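You operate a simulated robot arm through the tools that you are given. There is no shell and no other tool. Be economical: measure what you need, move in short steps, check, and stop when the job is done.

You run a simulated robot arm. Do the job below in one go: nothing can be reset, and whatever is moved stays where it is left.

TASK
Share out the blue blocks on the long table. At the end: the vial (marked "31") from the long table stands on top of the ribbon spool; the blue block labelled "16 C" from the long table is on the grey reserve tray; the blue block marked "19 C" from the long table is on the orange refill tray; the blue block that says "3 C" from the long table is on the green pack tray; whatever was shut is shut again. Leave all else as you found it, and nothing knocked over.

The check looks at the end state, three seconds after you hand in, the way a careful person would. Anything else that was tipped, shoved, dropped, spilled or broken makes it a failure.

THE ROBOT
A 6-joint arm with a two-finger parallel gripper, fixed in place. Base frame: the origin is at the foot of the arm, x ahead of it, y to its left, z up; the work surface is at about z = 800. Readings come in mm, rad, newtons and seconds.
With the tool pointing down near the work surface it reaches from about 260 to 680 mm from the base axis. Its first joint turns from -1.152 to 1.152 rad. Payload 2.9 kg.
Tool frame: the origin (TCP) lies between the finger pads and is the grasp point; the fingertips stand 30 mm ahead of it; z points along the fingers, y is the line along which they close. Largest opening 110 mm; finger width 20, thickness 10; the body of the gripper, 48 by 112 mm, starts 55 mm behind the TCP.
Orientation is that of the tool frame in the base frame, as a unit quaternion [x, y, z, w]. With the fingers straight down and closing along the base's y, the tool's x points along the base's -x, its y along +y and its z along -z.

THE INTERFACE
- The arm moves only by the tool servo_tool. Its argument "motion" is a list of rows, each a list of 7 numbers: the closure in counts, from 0 (fully open) to 255 (shut), then the shift along the tool's x, y, z in mm, then the turn, a rotation vector about the tool's x, y, z in rad. In form: [[gripper, dx, dy, dz, rx, ry, rz], ...]. A call has 1 to 12 rows; each row shifts and turns the commanded pose from where the row before left it, along the tool's axes as they then stand. A row lasts 0.2 s, in which the tool goes at most 50 mm and 0.15 rad; a call with a longer step from one row to the next is refused whole, and so is a gripper value outside its range. A pose out of reach is approached as far as the arm can. The call stops where the force on the tool passes 40 N (or 10 N more than at its start, if that is more) or the arm is blocked; 0.2 s more then pass. Each finger travels about 108 mm/s and halts on what it meets, pressing with about 37 N; the grip force reading is that of the motor and also rises with nothing between the fingers. The clock runs only during rows and for 0.2 s after the last one: add rows that do not move to give the fingers time. The reply holds the time, the measured pose of the TCP, the force on the tool along the base axes, the opening and the grip force, in the units named above and with some noise, with the torque about the TCP (base axes, N m) and any sound that the robot's microphone picked up.
- Cameras (640 x 400 px; columns grow to the right, rows downward): "scene" is fixed at [71.1, 440.3, 1382.6]; the picture's right is [-0.78, -0.62, 0.00], its down [-0.39, 0.48, -0.79] and it looks along [0.49, -0.61, -0.62] (base axes); focal length 264 px, centre (320, 200). "wrist" rides on the gripper at [72, 17, -103] in the tool frame; the picture's right is [-0.23, 0.97, 0.00], its down [-0.76, -0.18, -0.62] and it looks along [-0.61, -0.14, 0.78] (tool axes); focal length 222 px, centre (320, 200). There is no depth. A picture from a camera that has moved, and an enlarged one, comes with that camera's place and axes in the base frame and with its lens. The place of the scene camera against the robot may be out by one fixed shift of up to 12 mm in any direction.
- grab_frame(camera): a new picture of that camera. The clock stands still meanwhile.
- zoom(camera, box): a new picture of the part [left, top, right, bottom] of that camera's present view, enlarged. The clock stands still meanwhile.
- close_job(): hands the job in; it is judged then, once.

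Work in short steps. Places have to be worked out from the pictures, the camera data and where the tool is seen: move nearer, look again, correct. Check each grasp and each placing, and mend what went wrong. You have 120 turns and 84 pictures in all, those below and enlarged ones among them. Open the gripper and draw the arm clear of the work before you hand the job in, unless the task says otherwise; then end with one line.

The tools are called after ">>>" by a JSON object that holds its "op" and its "data". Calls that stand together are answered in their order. servo_tool: Moves the arm, as the interface text tells. Its arguments: {"type":"object","properties":{"motion":{"type":"array"}},"required":["motion"]} The other tools are called the same way: grab_frame (camera) takes a picture; zoom (camera, box) takes an enlarged picture of a part of a camera's view; close_job () hands the job in.

At the start:

```text
t: 0.0
position: [353.1, -93.0, 1106.6]
ee_rot: [0.0, 1.0, 0.0, -0.001]
force: [-0.7, 0.1, -0.5]
wrist_torque: [-0.02, 0.01, -0.05]
width: 109.9
gripper_force: 0.1
```

scene: 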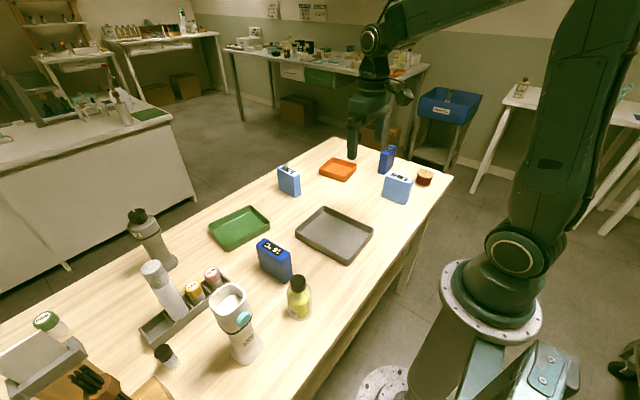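
wrist: 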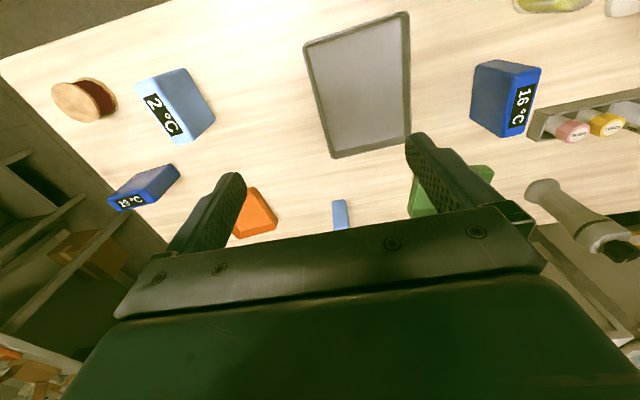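

I'll enlarge the scene view to identify the blocks, vial and spool.

>>> {"op": "zoom", "data": {"camera": "scene", "box": [0, 200, 320, 400]}}

>>> {"op": "zoom", "data": {"camera": "scene", "box": [240, 120, 460, 270]}}

```text
2.00 times, centred on (160, 300) of scene
camera zoom: at [71.1, 440.3, 1382.6], right [-0.78, -0.62, 0.0], down [-0.39, 0.48, -0.79], along [0.49, -0.61, -0.62], focal length 529 px, centre (640, 0)
```

zoom: 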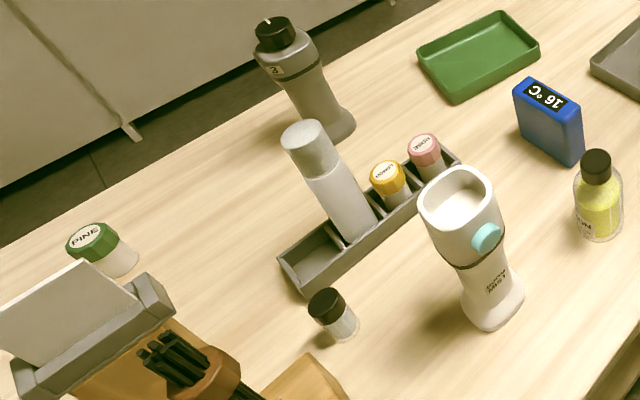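

```text
2.67 times, centred on (350, 195) of scene
camera zoom: at [71.1, 440.3, 1382.6], right [-0.78, -0.62, 0.0], down [-0.39, 0.48, -0.79], along [0.49, -0.61, -0.62], focal length 705 px, centre (240, 213)
```

zoom: 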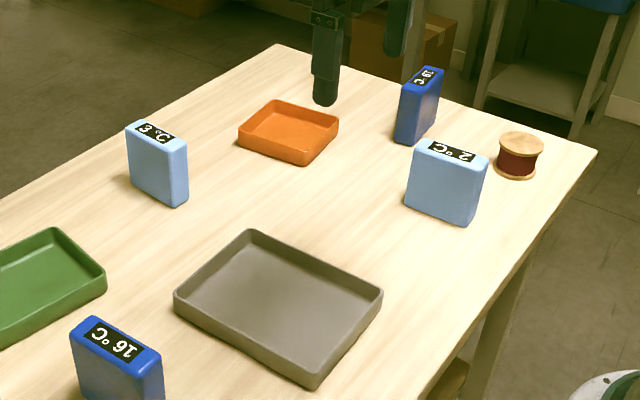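

Locating the "31" mark: zooming further on the candidates.

>>> {"op": "zoom", "data": {"camera": "scene", "box": [110, 200, 190, 250]}}

>>> {"op": "zoom", "data": {"camera": "scene", "box": [130, 330, 210, 380]}}

>>> {"op": "zoom", "data": {"camera": "scene", "box": [0, 300, 160, 400]}}

```text
8.00 times, centred on (150, 225) of scene
camera zoom: at [71.1, 440.3, 1382.6], right [-0.78, -0.62, 0.0], down [-0.39, 0.48, -0.79], along [0.49, -0.61, -0.62], focal length 2115 px, centre (1680, 0)
```

zoom: 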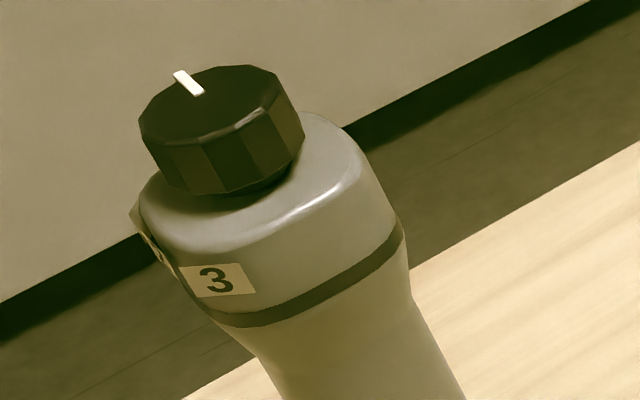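

```text
8.00 times, centred on (170, 355) of scene
camera zoom: at [71.1, 440.3, 1382.6], right [-0.78, -0.62, 0.0], down [-0.39, 0.48, -0.79], along [0.49, -0.61, -0.62], focal length 2115 px, centre (1520, -1040)
```

zoom: 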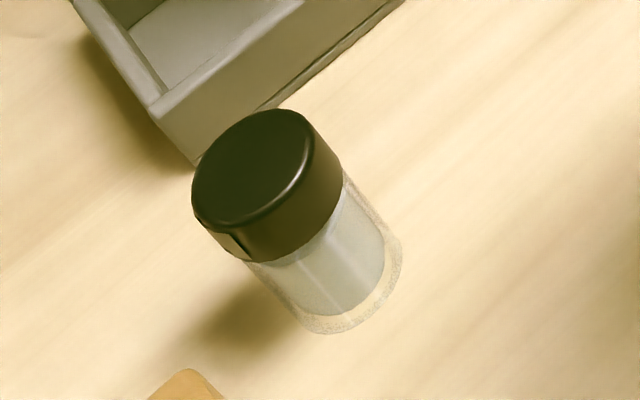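

```text
4.00 times, centred on (80, 350) of scene
camera zoom: at [71.1, 440.3, 1382.6], right [-0.78, -0.62, 0.0], down [-0.39, 0.48, -0.79], along [0.49, -0.61, -0.62], focal length 1058 px, centre (1280, -400)
```

zoom: 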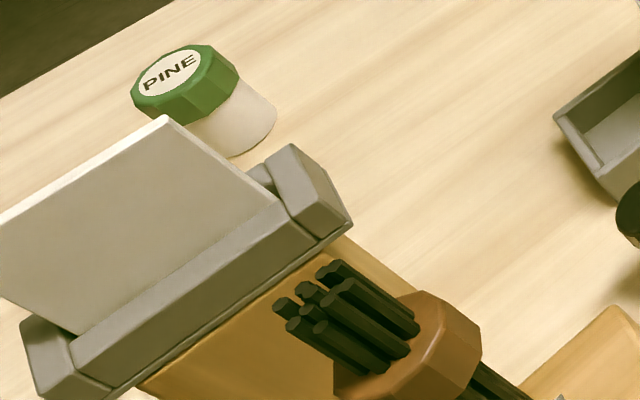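

The black-capped vial near (420,462) is the likely "31". I judge 16 C at about (425,185), and I'm moving to view it closer.

>>> {"op": "servo_tool", "data": {"motion": [[0, 6.75, 38.25, 13.25, 0, 0, 0], [0, 6.75, 38.25, 13.25, 0, 0, 0], [0, 6.75, 38.25, 13.25, 0, 0, 0], [0, 6.75, 38.25, 13.25, 0, 0, 0], [0, 6.75, 38.25, 13.25, 0, 0, 0], [0, 6.75, 38.25, 13.25, 0, 0, 0], [0, 6.75, 38.25, 13.25, 0, 0, 0], [0, 6.75, 38.25, 13.25, 0, 0, 0], [0, 0, 0, 0, 0, 0, 0]]}}

>>> {"op": "grab_frame", "data": {"camera": "wrist"}}

```text
t: 2.0
position: [300.7, 212.8, 1001.4]
ee_rot: [0.0, 1.0, -0.001, 0.0]
force: [-0.3, 0.3, 0.3]
wrist_torque: [0.02, -0.01, 0.01]
width: 110.1
gripper_force: 0.1
```

```text
76 pictures are left
camera wrist: at [226.4, 229.3, 1104.0], right [0.23, 0.97, 0.0], down [0.76, -0.18, 0.62], along [0.61, -0.14, -0.78], focal length 222 px, centre (320, 200)
```

wrist: 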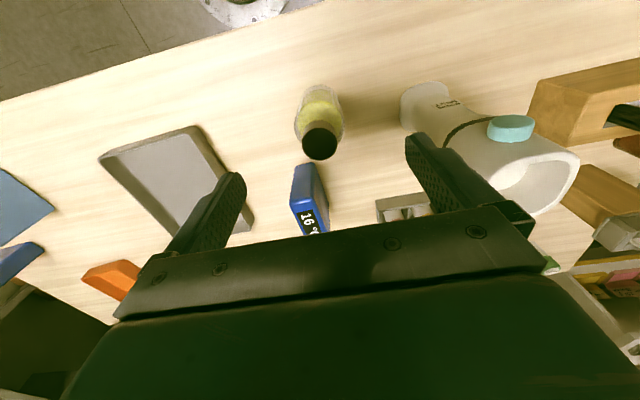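

16 C is in view between the fingers; I'll enlarge it to measure corners.

>>> {"op": "zoom", "data": {"camera": "wrist", "box": [250, 140, 378, 220]}}

>>> {"op": "zoom", "data": {"camera": "scene", "box": [235, 225, 315, 275]}}

```text
5.00 times, centred on (314, 180) of wrist
camera zoom: at [226.4, 229.3, 1104.0], right [0.23, 0.97, 0.0], down [0.76, -0.18, 0.62], along [0.61, -0.14, -0.78], focal length 1111 px, centre (350, 300)
```

zoom: 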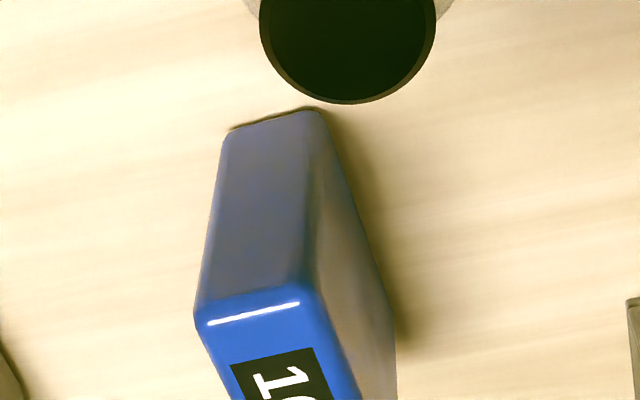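

```text
8.00 times, centred on (275, 250) of scene
camera zoom: at [71.1, 440.3, 1382.6], right [-0.78, -0.62, 0.0], down [-0.39, 0.48, -0.79], along [0.49, -0.61, -0.62], focal length 2115 px, centre (680, -200)
```

zoom: 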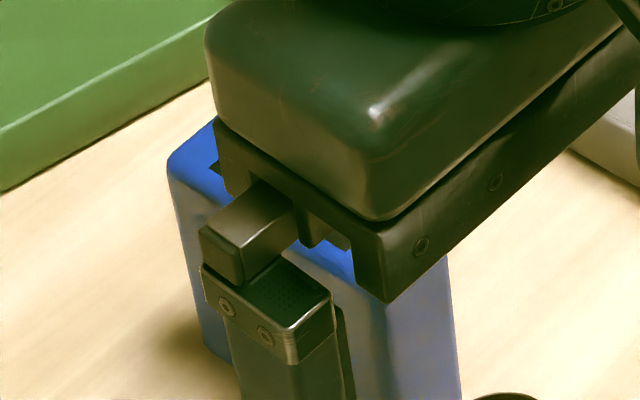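

16 C measures about x 388–475, y 154–182, 87 high and aligned with x. I'll move above it and descend until the tips just straddle it, then check.

>>> {"op": "servo_tool", "data": {"motion": [[0, -32, -11, 0, 0, 0, 0], [0, -32, -11, 0, 0, 0, 0], [0, -32, -11, 0, 0, 0, 0], [0, -33, -11, 0, 0, 0, 0], [0, 0, 0, 30, 0, 0, 0], [0, 0, 0, 30, 0, 0, 0], [0, 0, 0, 30, 0, 0, 0], [0, 0, 0, 0, 0, 0, 0]]}}

>>> {"op": "grab_frame", "data": {"camera": "wrist"}}

>>> {"op": "zoom", "data": {"camera": "scene", "box": [195, 190, 355, 290]}}

```text
t: 3.8
position: [429.3, 168.9, 912.4]
ee_rot: [0.0, 1.0, 0.0, 0.0]
force: [-0.9, -0.6, 0.5]
wrist_torque: [-0.01, -0.03, 0.02]
width: 110.1
gripper_force: 0.1
```

```text
73 pictures are left
camera wrist: at [356.3, 185.3, 1014.6], right [0.23, 0.97, 0.0], down [0.76, -0.18, 0.62], along [0.61, -0.14, -0.78], focal length 222 px, centre (320, 200)
```

wrist: 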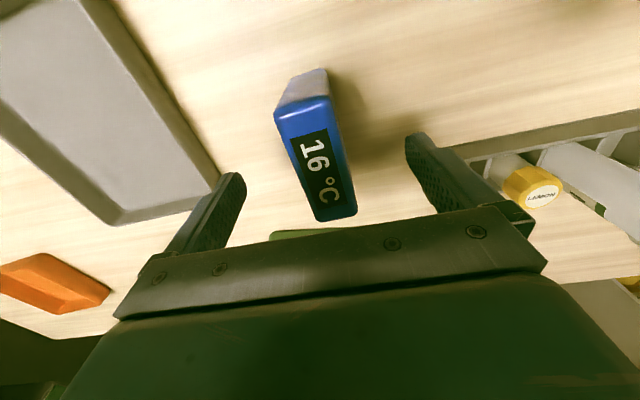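

```text
4.00 times, centred on (275, 240) of scene
camera zoom: at [71.1, 440.3, 1382.6], right [-0.78, -0.62, 0.0], down [-0.39, 0.48, -0.79], along [0.49, -0.61, -0.62], focal length 1058 px, centre (500, 40)
```

zoom: 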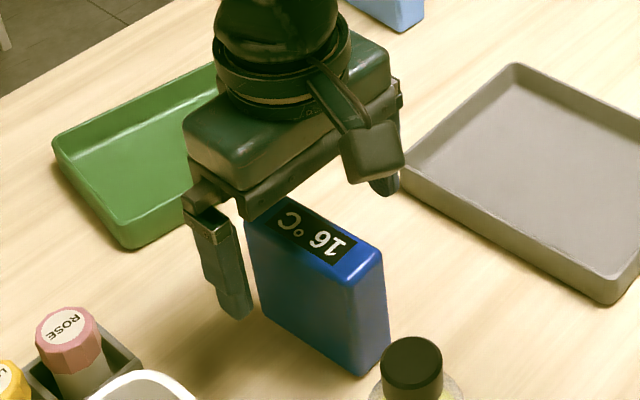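

Centred within a couple of mm, so I'll descend 48 mm and close.

>>> {"op": "servo_tool", "data": {"motion": [[0, -1, 0, 24, 0, 0, 0], [0, -1, 0, 24, 0, 0, 0], [0, 0, 0, 0, 0, 0, 0], [255, 0, 0, 0, 0, 0, 0], [255, 0, 0, 0, 0, 0, 0], [255, 0, 0, 0, 0, 0, 0], [255, 0, 0, 0, 0, 0, 0]]}}

```text
t: 5.4
position: [430.1, 169.8, 863.0]
ee_rot: [0.0, 1.0, 0.0, 0.0]
force: [-0.1, -0.1, 0.2]
wrist_torque: [0.04, -0.02, 0.0]
width: 33.7
gripper_force: 36.8
```

Gripped (33.7 mm). I'm lifting and carrying it to the grey tray, whose centre I judge to be about (387,-27).

>>> {"op": "servo_tool", "data": {"motion": [[255, 0, 0, -35, 0, 0, 0], [255, 0, 0, -35, 0, 0, 0], [255, 8.6, -39.4, 0, 0, 0, 0], [255, 8.6, -39.4, 0, 0, 0, 0], [255, 8.6, -39.4, 0, 0, 0, 0], [255, 8.6, -39.4, 0, 0, 0, 0], [255, 8.6, -39.4, 0, 0, 0, 0], [255, 0, 0, 0, 0, 0, 0]]}}

>>> {"op": "grab_frame", "data": {"camera": "scene"}}

```text
t: 7.2
position: [387.0, -29.7, 932.7]
ee_rot: [0.0, 1.0, -0.001, 0.001]
force: [-0.6, 0.5, -3.1]
wrist_torque: [-0.02, 0.0, 0.01]
width: 34.1
gripper_force: 37.4
```

```text
71 pictures are left
```

scene: 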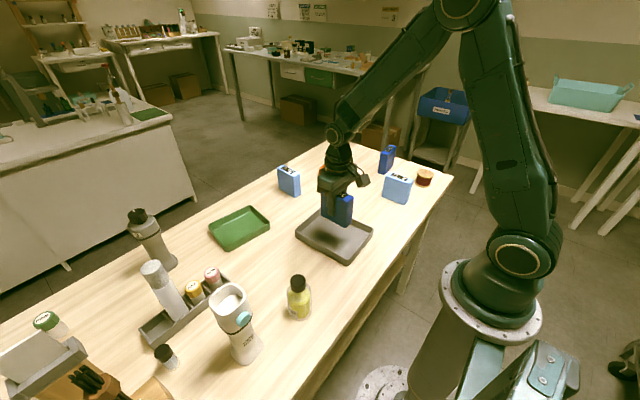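

The block is over the tray. I'm lowering to just above its floor.

>>> {"op": "servo_tool", "data": {"motion": [[255, 0, 0, 30, 0, 0, 0], [255, 0, 0, 30, 0, 0, 0], [255, 0, 0, 2, 0, 0, 0], [255, 0, 0, 1, 0, 0, 0]]}}

>>> {"op": "zoom", "data": {"camera": "scene", "box": [275, 160, 403, 240]}}

```text
t: 8.2
position: [386.4, -28.5, 869.9]
ee_rot: [0.0, 1.0, 0.0, 0.0]
force: [-0.4, 0.2, -2.8]
wrist_torque: [-0.01, -0.02, 0.01]
width: 33.9
gripper_force: 37.1
```

```text
5.00 times, centred on (339, 200) of scene
camera zoom: at [71.1, 440.3, 1382.6], right [-0.78, -0.62, 0.0], down [-0.39, 0.48, -0.79], along [0.49, -0.61, -0.62], focal length 1322 px, centre (225, 200)
```

zoom: 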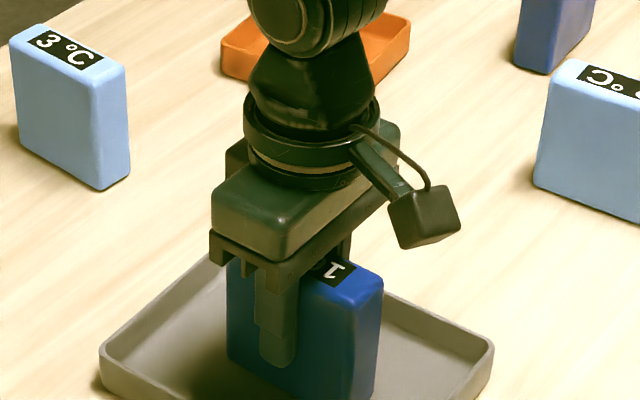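

Well centred with no contact yet, so I'm lowering in 1 mm steps.

>>> {"op": "servo_tool", "data": {"motion": [[255, 0, 0, 1, 0, 0, 0], [255, 0, 0, 1, 0, 0, 0], [255, 0, 0, 1, 0, 0, 0]]}}

```text
t: 9.0
position: [387.1, -27.7, 866.2]
ee_rot: [0.001, 1.0, 0.0, 0.001]
force: [-1.2, 0.8, 7.1]
wrist_torque: [0.07, 0.48, -0.05]
width: 34.0
gripper_force: 37.2
```

Contact made. I'll open moderately, rise, and look.

>>> {"op": "servo_tool", "data": {"motion": [[120, 0, 0, 0, 0, 0, 0], [120, 0, 0, 0, 0, 0, 0], [120, 0, 0, 0, 0, 0, 0], [120, 0, 0, -35, 0, 0, 0], [120, 0, 0, -40, 0, 0, 0], [60, 0, 0, -40, 0, 0, 0], [0, 0, 0, -40, 0, 0, 0]]}}

>>> {"op": "grab_frame", "data": {"camera": "wrist"}}

```text
t: 10.6
position: [387.4, -26.0, 1025.0]
ee_rot: [-0.001, 1.0, 0.0, 0.0]
force: [-0.5, 0.8, 1.0]
wrist_torque: [0.0, -0.01, -0.01]
width: 110.1
gripper_force: 0.0
```

```text
69 pictures are left
camera wrist: at [313.7, -10.9, 1126.5], right [0.23, 0.97, 0.0], down [0.76, -0.18, 0.62], along [0.61, -0.14, -0.78], focal length 222 px, centre (320, 200)
```

wrist: 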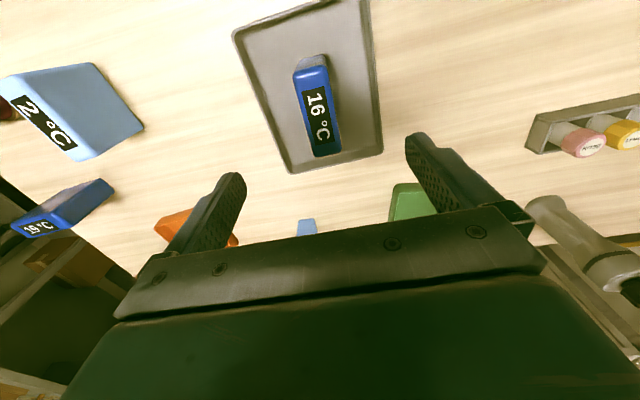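

16 C stands in the grey tray. Next, moving to view 3 C near (615,-120).

>>> {"op": "servo_tool", "data": {"motion": [[0, -34, -22, 8, 0, 0, 0], [0, -34, -22, 8, 0, 0, 0], [0, -34, -22, 8, 0, 0, 0], [0, 0, 0, 0, 0, 0, 0]]}}

>>> {"op": "grab_frame", "data": {"camera": "wrist"}}

```text
t: 11.6
position: [486.6, -92.8, 997.8]
ee_rot: [0.0, 1.0, 0.0, 0.0]
force: [0.2, -0.4, -0.6]
wrist_torque: [0.0, 0.0, -0.02]
width: 110.0
gripper_force: 0.0
```

```text
68 pictures are left
camera wrist: at [414.2, -77.6, 1099.3], right [0.23, 0.97, 0.0], down [0.76, -0.18, 0.62], along [0.61, -0.14, -0.78], focal length 222 px, centre (320, 200)
```

wrist: 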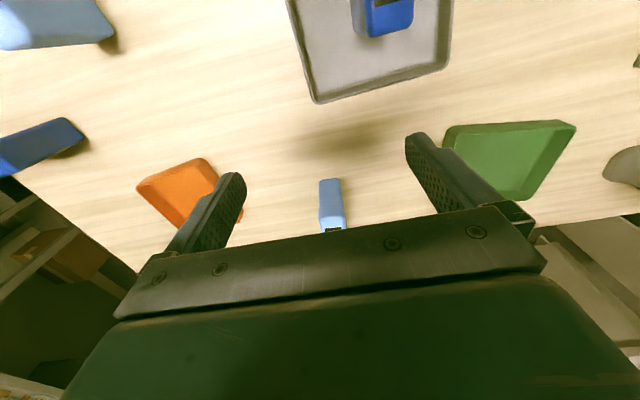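

3 C's near face is at about x 613, y −109, so its centre is near x 655. I'm moving above (640,-109).

>>> {"op": "servo_tool", "data": {"motion": [[0, -38, -4, 10, 0, 0, 0], [0, -38, -4, 10, 0, 0, 0], [0, -38, -4, 10, 0, 0, 0], [0, -38, -4, 10, 0, 0, 0], [0, 0, 0, 0, 0, 0, 0]]}}

>>> {"op": "grab_frame", "data": {"camera": "wrist"}}

>>> {"op": "zoom", "data": {"camera": "scene", "box": [225, 120, 385, 220]}}

```text
t: 12.8
position: [638.5, -109.6, 955.8]
ee_rot: [-0.001, 1.0, -0.001, -0.001]
force: [-0.8, 0.6, -0.4]
wrist_torque: [0.02, 0.02, 0.04]
width: 109.8
gripper_force: 0.1
```

```text
67 pictures are left
camera wrist: at [565.7, -92.4, 1058.8], right [0.23, 0.97, 0.0], down [0.76, -0.18, 0.62], along [0.61, -0.14, -0.78], focal length 222 px, centre (320, 200)
```

wrist: 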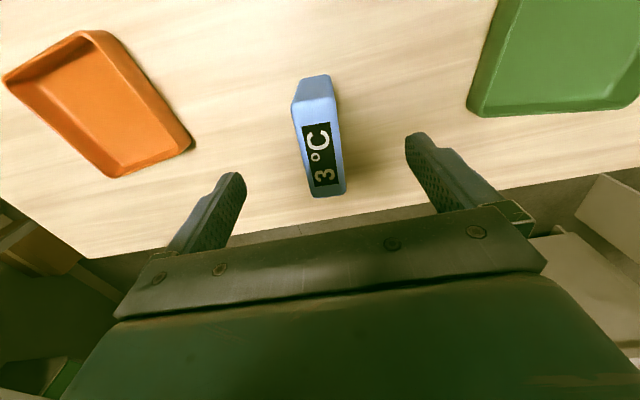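

```text
4.00 times, centred on (305, 170) of scene
camera zoom: at [71.1, 440.3, 1382.6], right [-0.78, -0.62, 0.0], down [-0.39, 0.48, -0.79], along [0.49, -0.61, -0.62], focal length 1058 px, centre (380, 320)
```

zoom: 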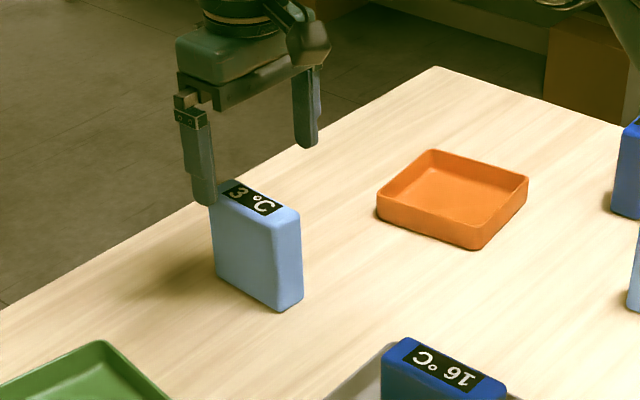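

3 C's top is centred at (652,-109) with yaw about −0.03. I'm descending with a small correction and gripping.

>>> {"op": "servo_tool", "data": {"motion": [[0, -6, 0, 30, 0, 0, 0.03], [0, 0, 0, 32, 0, 0, 0], [0, 0, 0, 30, 0, 0, 0], [0, 0, 0, 0, 0, 0, 0], [255, 0, 0, 0, 0, 0, 0], [255, 0, 0, 0, 0, 0, 0], [255, 0, 0, 0, 0, 0, 0], [255, 0, 0, 0, 0, 0, 0]]}}

```text
t: 14.6
position: [647.3, -109.0, 865.4]
ee_rot: [0.014, 1.0, 0.0, 0.0]
force: [0.9, -1.0, -0.7]
wrist_torque: [-0.01, -0.08, -0.03]
width: 33.6
gripper_force: 37.0
```

Gripped. I'm lifting and carrying it to the green tray at about (622,120).

>>> {"op": "servo_tool", "data": {"motion": [[255, 0, 0, -35, 0, 0, 0], [255, 0, 0, -35, 0, 0, 0], [255, 6, 38, 0, 0, 0, 0], [255, 6, 38, 0, 0, 0, 0], [255, 6, 38, 0, 0, 0, 0], [255, 6, 38, 0, 0, 0, 0], [255, 6, 38, 0, 0, 0, 0], [255, 4, 38, 0, 0, 0, 0], [255, 0, 0, 0, 0, 0, 0.14], [255, 0, 0, 0, 0, 0, 0]]}}

>>> {"op": "grab_frame", "data": {"camera": "wrist"}}

>>> {"op": "zoom", "data": {"camera": "scene", "box": [165, 160, 325, 260]}}

```text
t: 16.8
position: [618.6, 121.3, 936.5]
ee_rot: [0.085, 0.996, 0.0, -0.001]
force: [0.5, 0.5, -3.2]
wrist_torque: [0.01, 0.05, 0.0]
width: 33.9
gripper_force: 36.6
```

```text
65 pictures are left
camera wrist: at [550.3, 149.1, 1038.0], right [0.39, 0.92, 0.0], down [0.72, -0.3, 0.62], along [0.57, -0.24, -0.78], focal length 222 px, centre (320, 200)
```

wrist: 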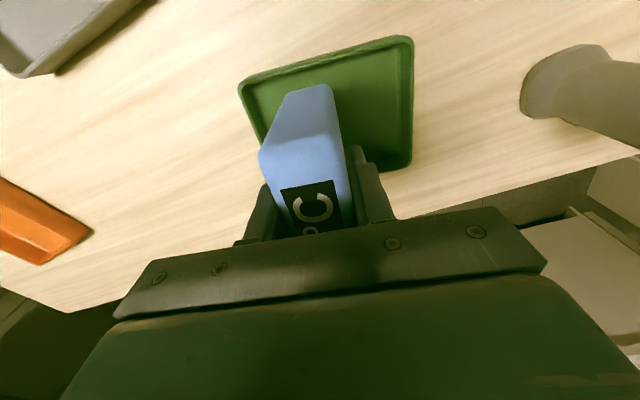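

```text
4.00 times, centred on (245, 210) of scene
camera zoom: at [71.1, 440.3, 1382.6], right [-0.78, -0.62, 0.0], down [-0.39, 0.48, -0.79], along [0.49, -0.61, -0.62], focal length 1058 px, centre (620, 160)
```

zoom: 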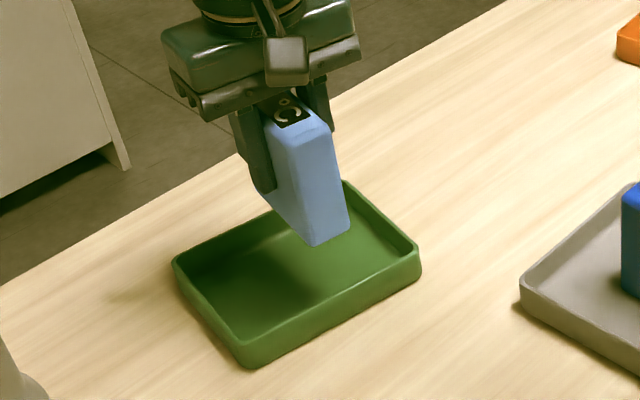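

The tray centre works out at (629,132), so I'll shift about 12 mm in y and lower.

>>> {"op": "servo_tool", "data": {"motion": [[255, -4, 11, 0, 0, 0, 0], [255, 0, 0, 30, 0, 0, 0], [255, 0, 0, 32, 0, 0, 0], [255, 0, 0, 1, 0, 0, 0], [255, 0, 0, 1, 0, 0, 0], [255, 0, 0, 1, 0, 0, 0]]}}

```text
t: 18.2
position: [625.0, 129.6, 870.5]
ee_rot: [0.085, 0.996, 0.0, 0.0]
force: [0.3, 0.5, -2.7]
wrist_torque: [-0.01, -0.03, -0.02]
width: 33.8
gripper_force: 37.3
```

Not in contact yet; continuing in 1 mm steps.

>>> {"op": "servo_tool", "data": {"motion": [[255, 0, 0, 1, 0, 0, 0], [255, 0, 0, 1, 0, 0, 0]]}}

```text
t: 18.8
position: [626.5, 128.3, 869.1]
ee_rot: [0.085, 0.996, 0.0, -0.001]
force: [-1.3, -2.5, 3.9]
wrist_torque: [-0.09, 0.34, 0.04]
width: 33.9
gripper_force: 36.8
```

Contact. Releasing, then rising straight up.

>>> {"op": "servo_tool", "data": {"motion": [[120, 0, 0, 0, 0, 0, 0], [120, 0, 0, 0, 0, 0, 0], [120, 0, 0, 0, 0, 0, 0], [120, 0, 0, -35, 0, 0, 0], [120, 0, 0, -40, 0, 0, 0], [60, 0, 0, -40, 0, 0, 0], [0, 20, 0, -30, 0, 0, 0], [0, 40, 0, 0, 0, 0, -0.14], [0, 40, 0, 0, 0, 0, -0.03]]}}

>>> {"op": "grab_frame", "data": {"camera": "wrist"}}

```text
t: 20.8
position: [524.4, 139.7, 1012.8]
ee_rot: [-0.002, 1.0, -0.001, 0.0]
force: [0.6, 0.3, 0.1]
wrist_torque: [-0.07, 0.0, 0.01]
width: 110.1
gripper_force: 0.0
```

```text
63 pictures are left
camera wrist: at [451.7, 156.4, 1114.9], right [0.23, 0.97, 0.0], down [0.76, -0.18, 0.62], along [0.61, -0.14, -0.78], focal length 222 px, centre (320, 200)
```

wrist: 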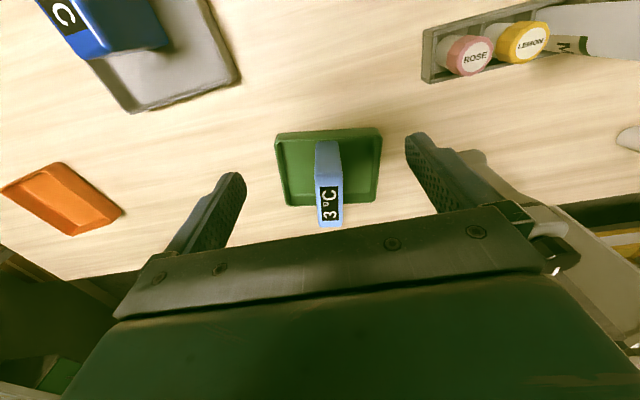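

3 C is in the green tray. Traversing to view 19 C near (430,-490).

>>> {"op": "servo_tool", "data": {"motion": [[0, 16.5, -46.5, 0, 0, 0, 0], [0, 16.5, -46.5, 0, 0, 0, 0], [0, 16.5, -46.5, 0, 0, 0, 0], [0, 16.5, -46.5, 0, 0, 0, 0], [0, 16.5, -46.5, 0, 0, 0, 0], [0, 16.5, -46.5, 0, 0, 0, 0], [0, 16.5, -46.5, 0, 0, 0, 0], [0, 16.5, -46.5, 0, 0, 0, 0], [0, 16.5, -46.5, 0, 0, 0, 0], [0, 16.5, -46.5, 0, 0, 0, 0], [0, 16.5, -46.5, 0, 0, 0, 0], [0, 16.5, -46.5, 0, 0, 0, 0]]}}

>>> {"op": "grab_frame", "data": {"camera": "wrist"}}

```text
t: 23.4
position: [326.3, -415.3, 1013.2]
ee_rot: [0.0, 1.0, 0.0, 0.001]
force: [-0.9, 0.1, 0.1]
wrist_torque: [0.03, 0.02, 0.03]
width: 110.0
gripper_force: 0.1
```

```text
62 pictures are left
camera wrist: at [254.9, -399.9, 1115.3], right [0.23, 0.97, 0.0], down [0.76, -0.18, 0.62], along [0.61, -0.14, -0.78], focal length 222 px, centre (320, 200)
```

wrist: 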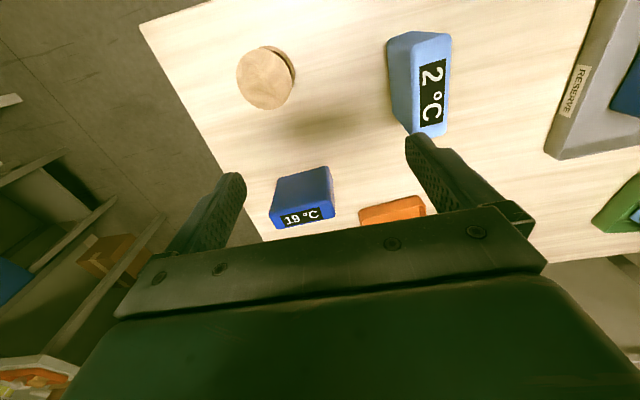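

>>> {"op": "zoom", "data": {"camera": "wrist", "box": [240, 150, 368, 230]}}

>>> {"op": "zoom", "data": {"camera": "wrist", "box": [220, 30, 348, 110]}}

```text
5.00 times, centred on (304, 190) of wrist
camera zoom: at [254.9, -399.9, 1115.3], right [0.23, 0.97, 0.0], down [0.76, -0.18, 0.62], along [0.61, -0.14, -0.78], focal length 1111 px, centre (400, 250)
```

zoom: 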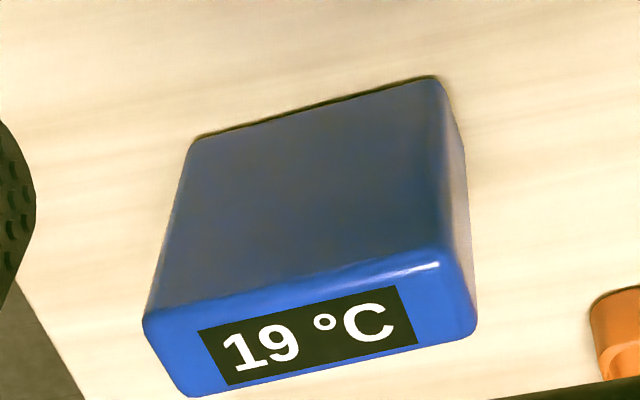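

```text
5.00 times, centred on (284, 70) of wrist
camera zoom: at [254.9, -399.9, 1115.3], right [0.23, 0.97, 0.0], down [0.76, -0.18, 0.62], along [0.61, -0.14, -0.78], focal length 1111 px, centre (500, 850)
```

zoom: 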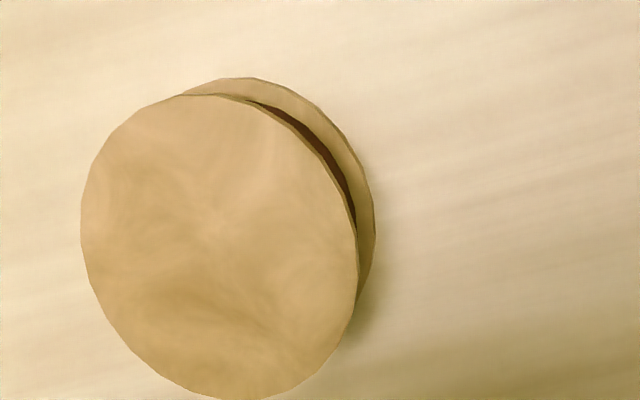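

19 C's top is centred at (456,-472), with its long side along y and yaw about +0.03. I'm turning the tool about −88° so the fingers close along x.

>>> {"op": "servo_tool", "data": {"motion": [[0, 0, 0, 0, 0, 0, 0.14], [0, 0, 0, 0, 0, 0, 0.14], [0, 0, 0, 0, 0, 0, 0.14], [0, 0, 0, 0, 0, 0, 0.14], [0, 0, 0, 0, 0, 0, 0.14], [0, 0, 0, 0, 0, 0, 0.14], [0, 0, 0, 0, 0, 0, 0.14], [0, 0, 0, 0, 0, 0, 0.14], [0, 0, 0, 0, 0, 0, 0.14], [0, 0, 0, 0, 0, 0, 0.14], [0, 0, 0, 0, 0, 0, 0.14], [0, 0, 0, 0, 0, 0, 0]]}}

```text
t: 26.0
position: [327.9, -417.3, 1014.7]
ee_rot: [0.697, 0.717, 0.0, 0.0]
force: [-0.1, 0.1, -0.4]
wrist_torque: [0.02, 0.02, 0.0]
width: 109.8
gripper_force: 0.0
```

Rotated. Moving above 19 C.

>>> {"op": "servo_tool", "data": {"motion": [[0, -18, 42, 20, 0, 0, 0], [0, -18, 42, 20, 0, 0, 0], [0, -18, 42, 20, 0, 0, 0], [0, 0, 0, 0, 0, 0, 0]]}}

>>> {"op": "grab_frame", "data": {"camera": "wrist"}}

>>> {"op": "zoom", "data": {"camera": "scene", "box": [320, 100, 480, 200]}}

```text
t: 27.0
position: [456.0, -467.7, 954.3]
ee_rot: [0.696, 0.718, 0.0, 0.0]
force: [-0.1, -0.5, -0.8]
wrist_torque: [0.01, -0.01, 0.04]
width: 110.1
gripper_force: 0.0
```

```text
59 pictures are left
camera wrist: at [471.2, -394.8, 1056.9], right [0.98, -0.2, 0.0], down [-0.15, -0.77, 0.62], along [-0.12, -0.61, -0.78], focal length 222 px, centre (320, 200)
```

wrist: 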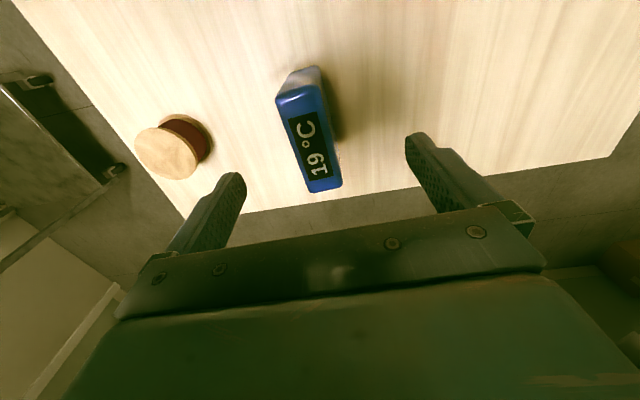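

```text
4.00 times, centred on (400, 150) of scene
camera zoom: at [71.1, 440.3, 1382.6], right [-0.78, -0.62, 0.0], down [-0.39, 0.48, -0.79], along [0.49, -0.61, -0.62], focal length 1058 px, centre (0, 400)
```

zoom: 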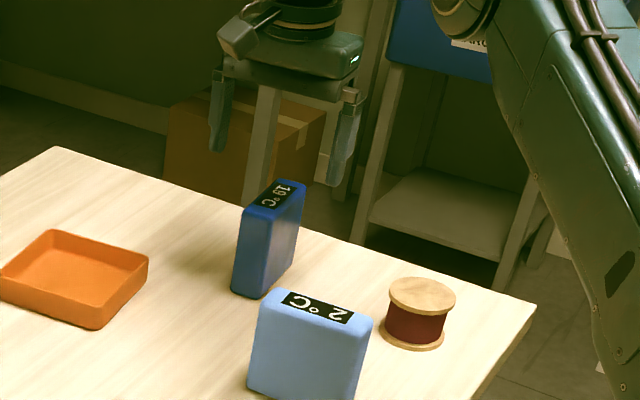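

Block centre is (451,-472). I'll correct by −4 mm, descend and grip.

>>> {"op": "servo_tool", "data": {"motion": [[0, -3, -4, 30, 0, 0, -0.02], [0, 0, 0, 30, 0, 0, 0], [0, 0, 0, 30, 0, 0, 0], [0, 0, 0, 0, 0, 0, 0], [255, 0, 0, 0, 0, 0, 0], [255, 0, 0, 0, 0, 0, 0], [255, 0, 0, 0, 0, 0, 0], [255, 0, 0, 0, 0, 0, 0]]}}

```text
t: 28.8
position: [452.2, -469.9, 863.4]
ee_rot: [0.689, 0.725, 0.0, 0.0]
force: [-0.7, -0.2, 0.2]
wrist_torque: [0.06, -0.03, 0.04]
width: 33.8
gripper_force: 37.1
```

Gripped. Lifting and carrying to the orange tray, with its centre judged about (586,-323).

>>> {"op": "servo_tool", "data": {"motion": [[255, 0, 0, -35, 0, 0, 0], [255, 0, 0, -35, 0, 0, 0], [255, 28.6, 27.7, 0, 0, 0, 0], [255, 28.6, 27.7, 0, 0, 0, 0], [255, 28.6, 27.7, 0, 0, 0, 0], [255, 28.6, 27.7, 0, 0, 0, 0], [255, 28.6, 27.7, 0, 0, 0, 0], [255, 0, 0, 0, 0, 0, 0]]}}

>>> {"op": "grab_frame", "data": {"camera": "wrist"}}

>>> {"op": "zoom", "data": {"camera": "scene", "box": [270, 110, 430, 210]}}

```text
t: 30.6
position: [584.3, -319.3, 933.1]
ee_rot: [0.689, 0.725, 0.0, 0.0]
force: [0.4, 0.4, -3.0]
wrist_torque: [0.0, -0.01, 0.01]
width: 33.8
gripper_force: 37.0
```

```text
57 pictures are left
camera wrist: at [597.7, -247.0, 1035.4], right [0.98, -0.18, 0.0], down [-0.14, -0.77, 0.62], along [-0.11, -0.61, -0.78], focal length 222 px, centre (320, 200)
```

wrist: 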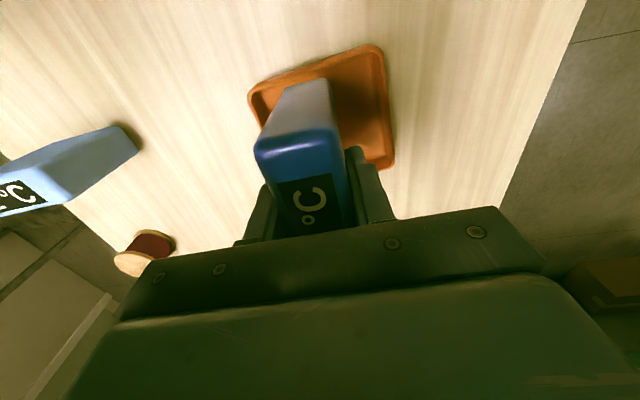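

```text
4.00 times, centred on (350, 160) of scene
camera zoom: at [71.1, 440.3, 1382.6], right [-0.78, -0.63, 0.0], down [-0.39, 0.48, -0.79], along [0.49, -0.61, -0.62], focal length 1058 px, centre (200, 360)
```

zoom: 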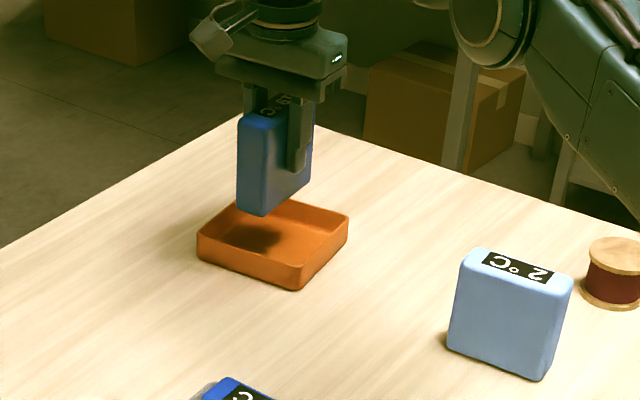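

The tray centre is at (592,-330), so I'll shift −8 in y and lower.

>>> {"op": "servo_tool", "data": {"motion": [[255, -8, 2, 0, 0, 0, 0], [255, 0, 0, 30, 0, 0, 0], [255, 0, 0, 30, 0, 0, 0], [255, 0, 0, 1, 0, 0, 0], [255, 0, 0, 1, 0, 0, 0], [255, 0, 0, 0, 0, 0, 0]]}}

>>> {"op": "zoom", "data": {"camera": "scene", "box": [300, 120, 400, 182]}}

```text
t: 32.0
position: [585.4, -328.0, 872.8]
ee_rot: [0.689, 0.725, 0.0, 0.0]
force: [-0.4, -0.5, -3.1]
wrist_torque: [-0.03, 0.02, -0.02]
width: 33.7
gripper_force: 37.2
```

```text
6.40 times, centred on (350, 151) of scene
camera zoom: at [71.1, 440.3, 1382.6], right [-0.78, -0.62, 0.0], down [-0.39, 0.48, -0.79], along [0.49, -0.61, -0.62], focal length 1692 px, centre (128, 514)
```

zoom: 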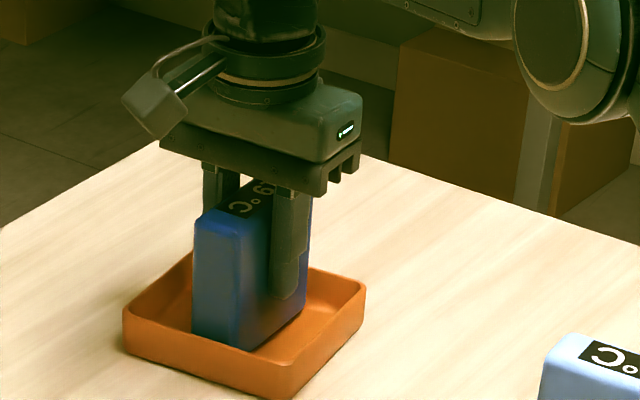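

Inside the tray. Continuing down gently.

>>> {"op": "servo_tool", "data": {"motion": [[255, 0, 0, 1.5, 0, 0, 0], [255, 0, 0, 1.5, 0, 0, 0], [255, 0, 0, 1, 0, 0, 0], [255, 0, 0, 1, 0, 0, 0]]}}

```text
t: 33.0
position: [584.7, -329.4, 869.4]
ee_rot: [0.689, 0.725, 0.0, 0.002]
force: [-3.4, 0.7, 9.9]
wrist_torque: [0.44, 0.29, 0.13]
width: 33.9
gripper_force: 37.0
```

Contact. Releasing and rising.

>>> {"op": "servo_tool", "data": {"motion": [[120, 0, 0, 0, 0, 0, 0], [120, 0, 0, 0, 0, 0, 0], [120, 0, 0, 0, 0, 0, 0], [120, 0, 0, -35, 0, 0, 0], [120, 0, 0, -40, 0, 0, 0], [60, 0, 0, -40, 0, 0, 0], [0, 30, -30, 0, 0, 0, 0], [0, 30, -30, 0, 0, 0, 0]]}}

>>> {"op": "zoom", "data": {"camera": "scene", "box": [270, 110, 470, 235]}}

```text
t: 34.8
position: [522.5, -271.7, 982.0]
ee_rot: [0.689, 0.725, 0.0, 0.001]
force: [-0.9, 0.9, -0.4]
wrist_torque: [-0.04, -0.08, 0.01]
width: 110.0
gripper_force: 0.1
```

```text
3.20 times, centred on (370, 172) of scene
camera zoom: at [71.2, 440.2, 1382.6], right [-0.78, -0.62, 0.0], down [-0.39, 0.48, -0.79], along [0.49, -0.61, -0.62], focal length 846 px, centre (160, 288)
```

zoom: 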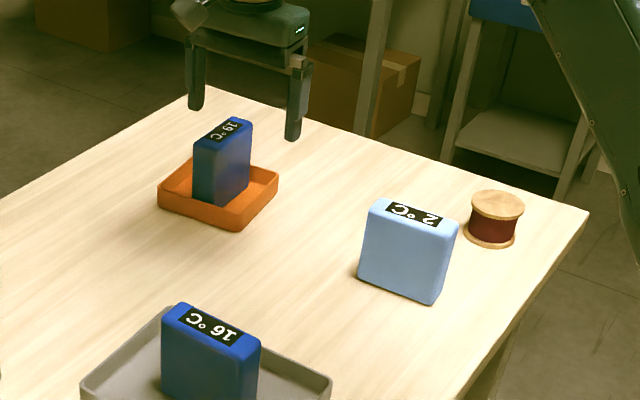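

All three blocks are placed, and triangulating the spool puts its top centre at (289,-470,840). Turning the tool back before heading to the vial.

>>> {"op": "servo_tool", "data": {"motion": [[0, 0, 0, -20, 0, 0, -0.14], [0, 0, 0, -20, 0, 0, -0.14], [0, 0, 0, 0, 0, 0, -0.14], [0, 0, 0, 0, 0, 0, -0.14], [0, 0, 0, 0, 0, 0, -0.14], [0, 0, 0, 0, 0, 0, -0.14], [0, 0, 0, 0, 0, 0, -0.14], [0, 0, 0, 0, 0, 0, -0.14], [0, 0, 0, 0, 0, 0, -0.14], [0, 0, 0, 0, 0, 0, -0.14], [0, 0, 0, 0, 0, 0, -0.12], [0, 0, 0, 0, 0, 0, 0]]}}

```text
t: 37.4
position: [522.2, -272.4, 1020.7]
ee_rot: [-0.001, 1.0, 0.0, 0.0]
force: [0.4, 0.2, 0.1]
wrist_torque: [0.0, 0.03, -0.01]
width: 110.0
gripper_force: 0.2
```

Travelling high (z≈1110) over the table to view the vial near (420,462).

>>> {"op": "servo_tool", "data": {"motion": [[0, 14.8, 46, -6, 0, 0, 0], [0, 14.8, 46, -6, 0, 0, 0], [0, 14.8, 46, -6, 0, 0, 0], [0, 14.8, 46, -6, 0, 0, 0], [0, 14.8, 46, -6, 0, 0, 0], [0, 14.8, 46, -6, 0, 0, 0], [0, 14.8, 46, -6, 0, 0, 0], [0, 14.8, 46, -6, 0, 0, 0], [0, 14.8, 46, -6, 0, 0, 0], [0, 14.8, 46, -6, 0, 0, 0], [0, 14.8, 46, -6, 0, 0, 0]]}}

>>> {"op": "servo_tool", "data": {"motion": [[0, 14.8, 46, -6, 0, 0, 0], [0, 14.8, 46, -6, 0, 0, 0], [0, 14.8, 46, -6, 0, 0, 0], [0, 14.8, 46, -6, 0, 0, 0], [0, 0, 0, 0, 0, 0, 0]]}}

>>> {"op": "grab_frame", "data": {"camera": "wrist"}}

```text
t: 39.8
position: [358.9, 236.1, 1089.7]
ee_rot: [0.0, 1.0, 0.001, 0.0]
force: [1.0, 1.0, -0.1]
wrist_torque: [0.02, -0.01, 0.0]
width: 110.0
gripper_force: 0.1
```

```text
t: 41.0
position: [299.5, 419.0, 1108.4]
ee_rot: [-0.001, 1.0, 0.0, 0.0]
force: [-0.2, -0.4, 0.0]
wrist_torque: [0.03, 0.0, -0.01]
width: 110.1
gripper_force: 0.1
```

```text
53 pictures are left
camera wrist: at [227.4, 435.0, 1210.9], right [0.23, 0.97, 0.0], down [0.76, -0.18, 0.62], along [0.61, -0.14, -0.78], focal length 222 px, centre (320, 200)
```

wrist: 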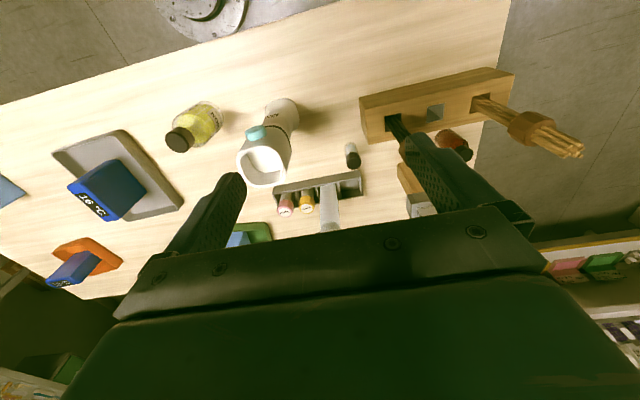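

>>> {"op": "zoom", "data": {"camera": "wrist", "box": [304, 120, 432, 200]}}

>>> {"op": "zoom", "data": {"camera": "wrist", "box": [380, 50, 600, 188]}}

```text
5.00 times, centred on (368, 160) of wrist
camera zoom: at [227.4, 435.0, 1210.9], right [0.23, 0.97, 0.0], down [0.76, -0.18, 0.62], along [0.61, -0.14, -0.78], focal length 1111 px, centre (80, 400)
```

zoom: 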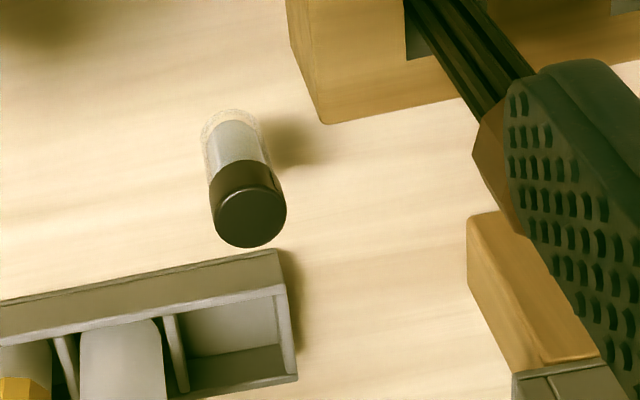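

```text
2.90 times, centred on (490, 119) of wrist
camera zoom: at [227.4, 435.0, 1210.9], right [0.23, 0.97, 0.0], down [0.76, -0.18, 0.62], along [0.61, -0.14, -0.78], focal length 644 px, centre (-173, 435)
```

zoom: 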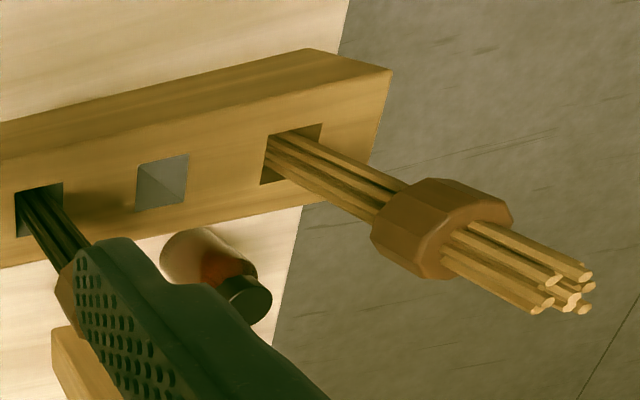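

The black-capped vial is at about (429,451) with little room around it: rack, pencil block and pencils. I'm moving lower to measure the clearances.

>>> {"op": "servo_tool", "data": {"motion": [[0, 0, 20, 25, 0, 0, 0], [0, 0, 20, 25, 0, 0, 0], [0, 0, 15, 25, 0, 0, 0], [0, 0, 0, 0, 0, 0, 0]]}}

>>> {"op": "grab_frame", "data": {"camera": "wrist"}}

>>> {"op": "grab_frame", "data": {"camera": "scene"}}

```text
t: 42.0
position: [297.6, 474.7, 1033.8]
ee_rot: [0.0, 1.0, 0.0, 0.0]
force: [-0.2, 0.2, -0.7]
wrist_torque: [0.02, -0.01, 0.0]
width: 110.0
gripper_force: 0.1
```

```text
50 pictures are left
camera wrist: at [225.8, 490.2, 1135.7], right [0.23, 0.97, 0.0], down [0.76, -0.18, 0.62], along [0.61, -0.14, -0.78], focal length 222 px, centre (320, 200)
```

wrist: 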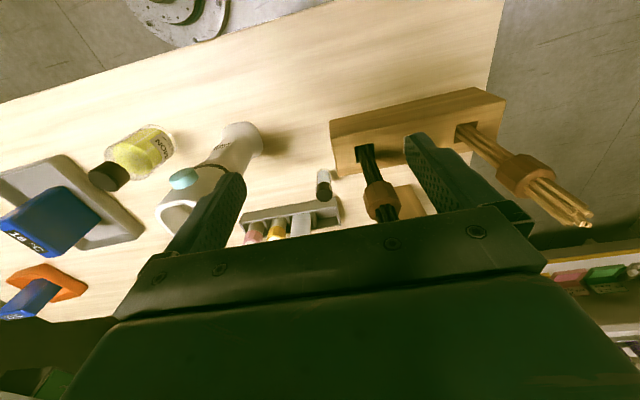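

```text
49 pictures are left
```

scene: 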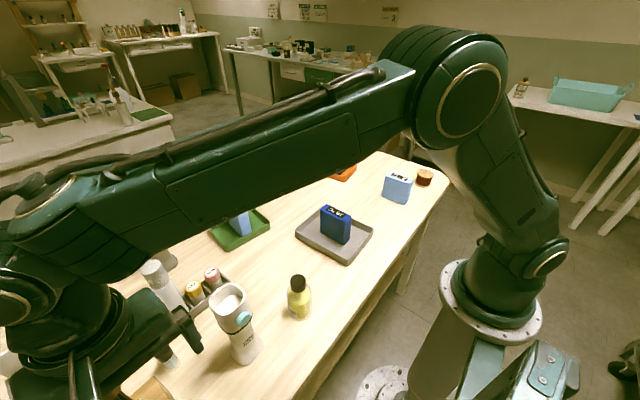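

>>> {"op": "zoom", "data": {"camera": "wrist", "box": [240, 130, 400, 230]}}

>>> {"op": "zoom", "data": {"camera": "wrist", "box": [310, 160, 342, 210]}}

```text
4.00 times, centred on (320, 180) of wrist
camera zoom: at [225.8, 490.2, 1135.7], right [0.23, 0.97, 0.0], down [0.76, -0.18, 0.62], along [0.61, -0.14, -0.78], focal length 888 px, centre (320, 280)
```

zoom: 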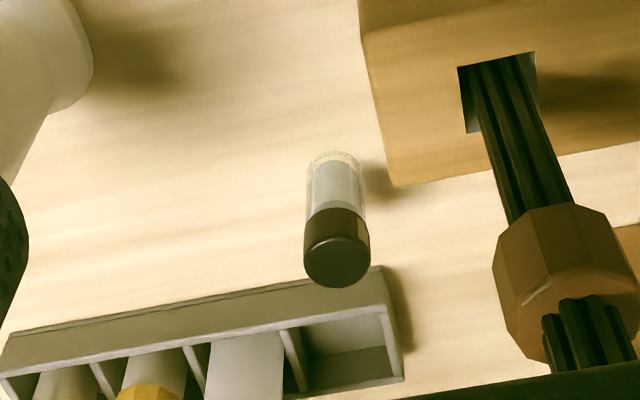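

```text
8.00 times, centred on (326, 185) of wrist
camera zoom: at [225.8, 490.2, 1135.7], right [0.23, 0.97, 0.0], down [0.76, -0.18, 0.62], along [0.61, -0.14, -0.78], focal length 1777 px, centre (272, 320)
```

zoom: 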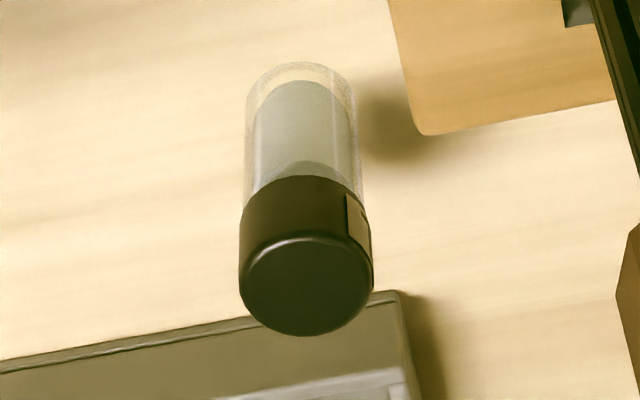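

Refined: vial at (432.6,449.5), top z≈859, with a sticker on the cap's +y side. Pencil block x≤402, y≥478, pencils at (373,518), rack x≥488. Narrowing the gripper, rising, then moving above the vial.

>>> {"op": "servo_tool", "data": {"motion": [[130, 0, -12, -45, 0, 0, 0], [130, 0, -13, -45, 0, 0, 0], [130, -45, 0, 0, 0, 0, 0], [130, -45, 0, 0, 0, 0, 0], [130, -45, 0, 0, 0, 0, 0], [130, 0, 0, 40, 0, 0, 0], [130, 0, 0, 40, 0, 0, 0], [130, 0, 0, 0, 0, 0, 0]]}}

>>> {"op": "grab_frame", "data": {"camera": "wrist"}}

```text
t: 43.8
position: [435.1, 450.1, 1049.1]
ee_rot: [-0.001, 1.0, 0.0, 0.001]
force: [-1.0, -0.4, 0.1]
wrist_torque: [-0.03, -0.04, 0.02]
width: 53.6
gripper_force: 0.1
```

```text
46 pictures are left
camera wrist: at [361.4, 466.6, 1151.8], right [0.23, 0.97, 0.0], down [0.76, -0.18, 0.62], along [0.61, -0.14, -0.78], focal length 222 px, centre (320, 200)
```

wrist: 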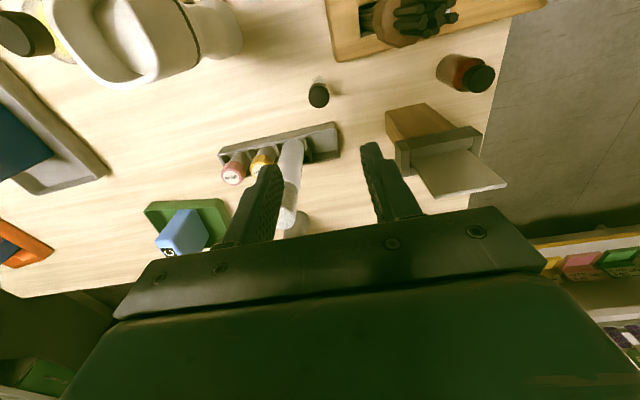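

Aligned. Descending to just above the cap.

>>> {"op": "servo_tool", "data": {"motion": [[130, 3, 0, 40, 0, 0, 0], [130, 0, 0, 40, 0, 0, 0], [130, 0, 0, 40, 0, 0, 0], [130, 0, 0, 22, 0, 0, 0], [130, 0, 0, 0, 0, 0, 0]]}}

>>> {"op": "grab_frame", "data": {"camera": "wrist"}}

>>> {"op": "zoom", "data": {"camera": "scene", "box": [80, 250, 280, 400]}}

```text
t: 45.0
position: [434.5, 446.5, 906.2]
ee_rot: [0.0, 1.0, 0.001, 0.0]
force: [-0.6, 0.5, -0.1]
wrist_torque: [0.01, -0.01, 0.0]
width: 54.0
gripper_force: 0.0
```

```text
45 pictures are left
camera wrist: at [361.2, 463.0, 1007.2], right [0.23, 0.97, 0.0], down [0.76, -0.18, 0.62], along [0.61, -0.14, -0.78], focal length 222 px, centre (320, 200)
```

wrist: 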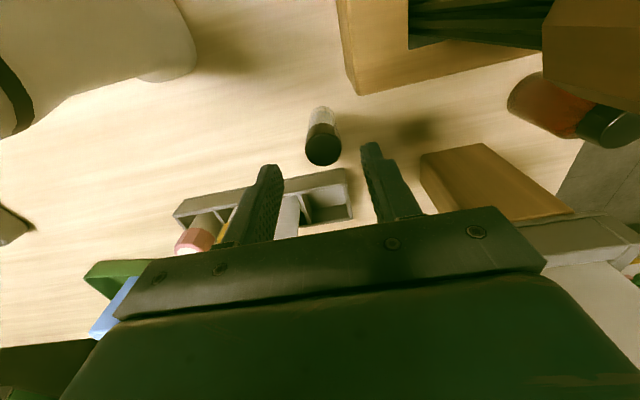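

```text
2.67 times, centred on (180, 325) of scene
camera zoom: at [71.1, 440.3, 1382.6], right [-0.78, -0.62, 0.0], down [-0.39, 0.48, -0.79], along [0.49, -0.61, -0.62], focal length 705 px, centre (693, -133)
```

zoom: 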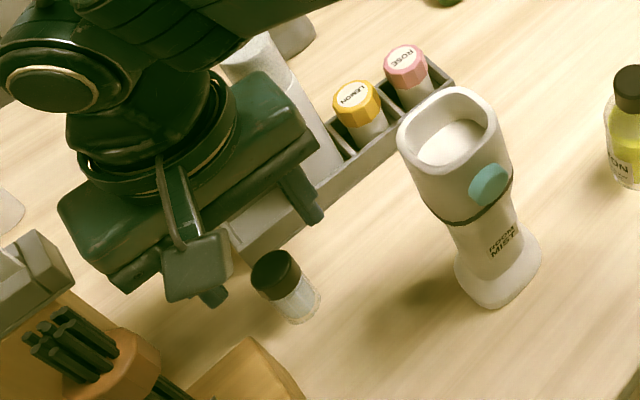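

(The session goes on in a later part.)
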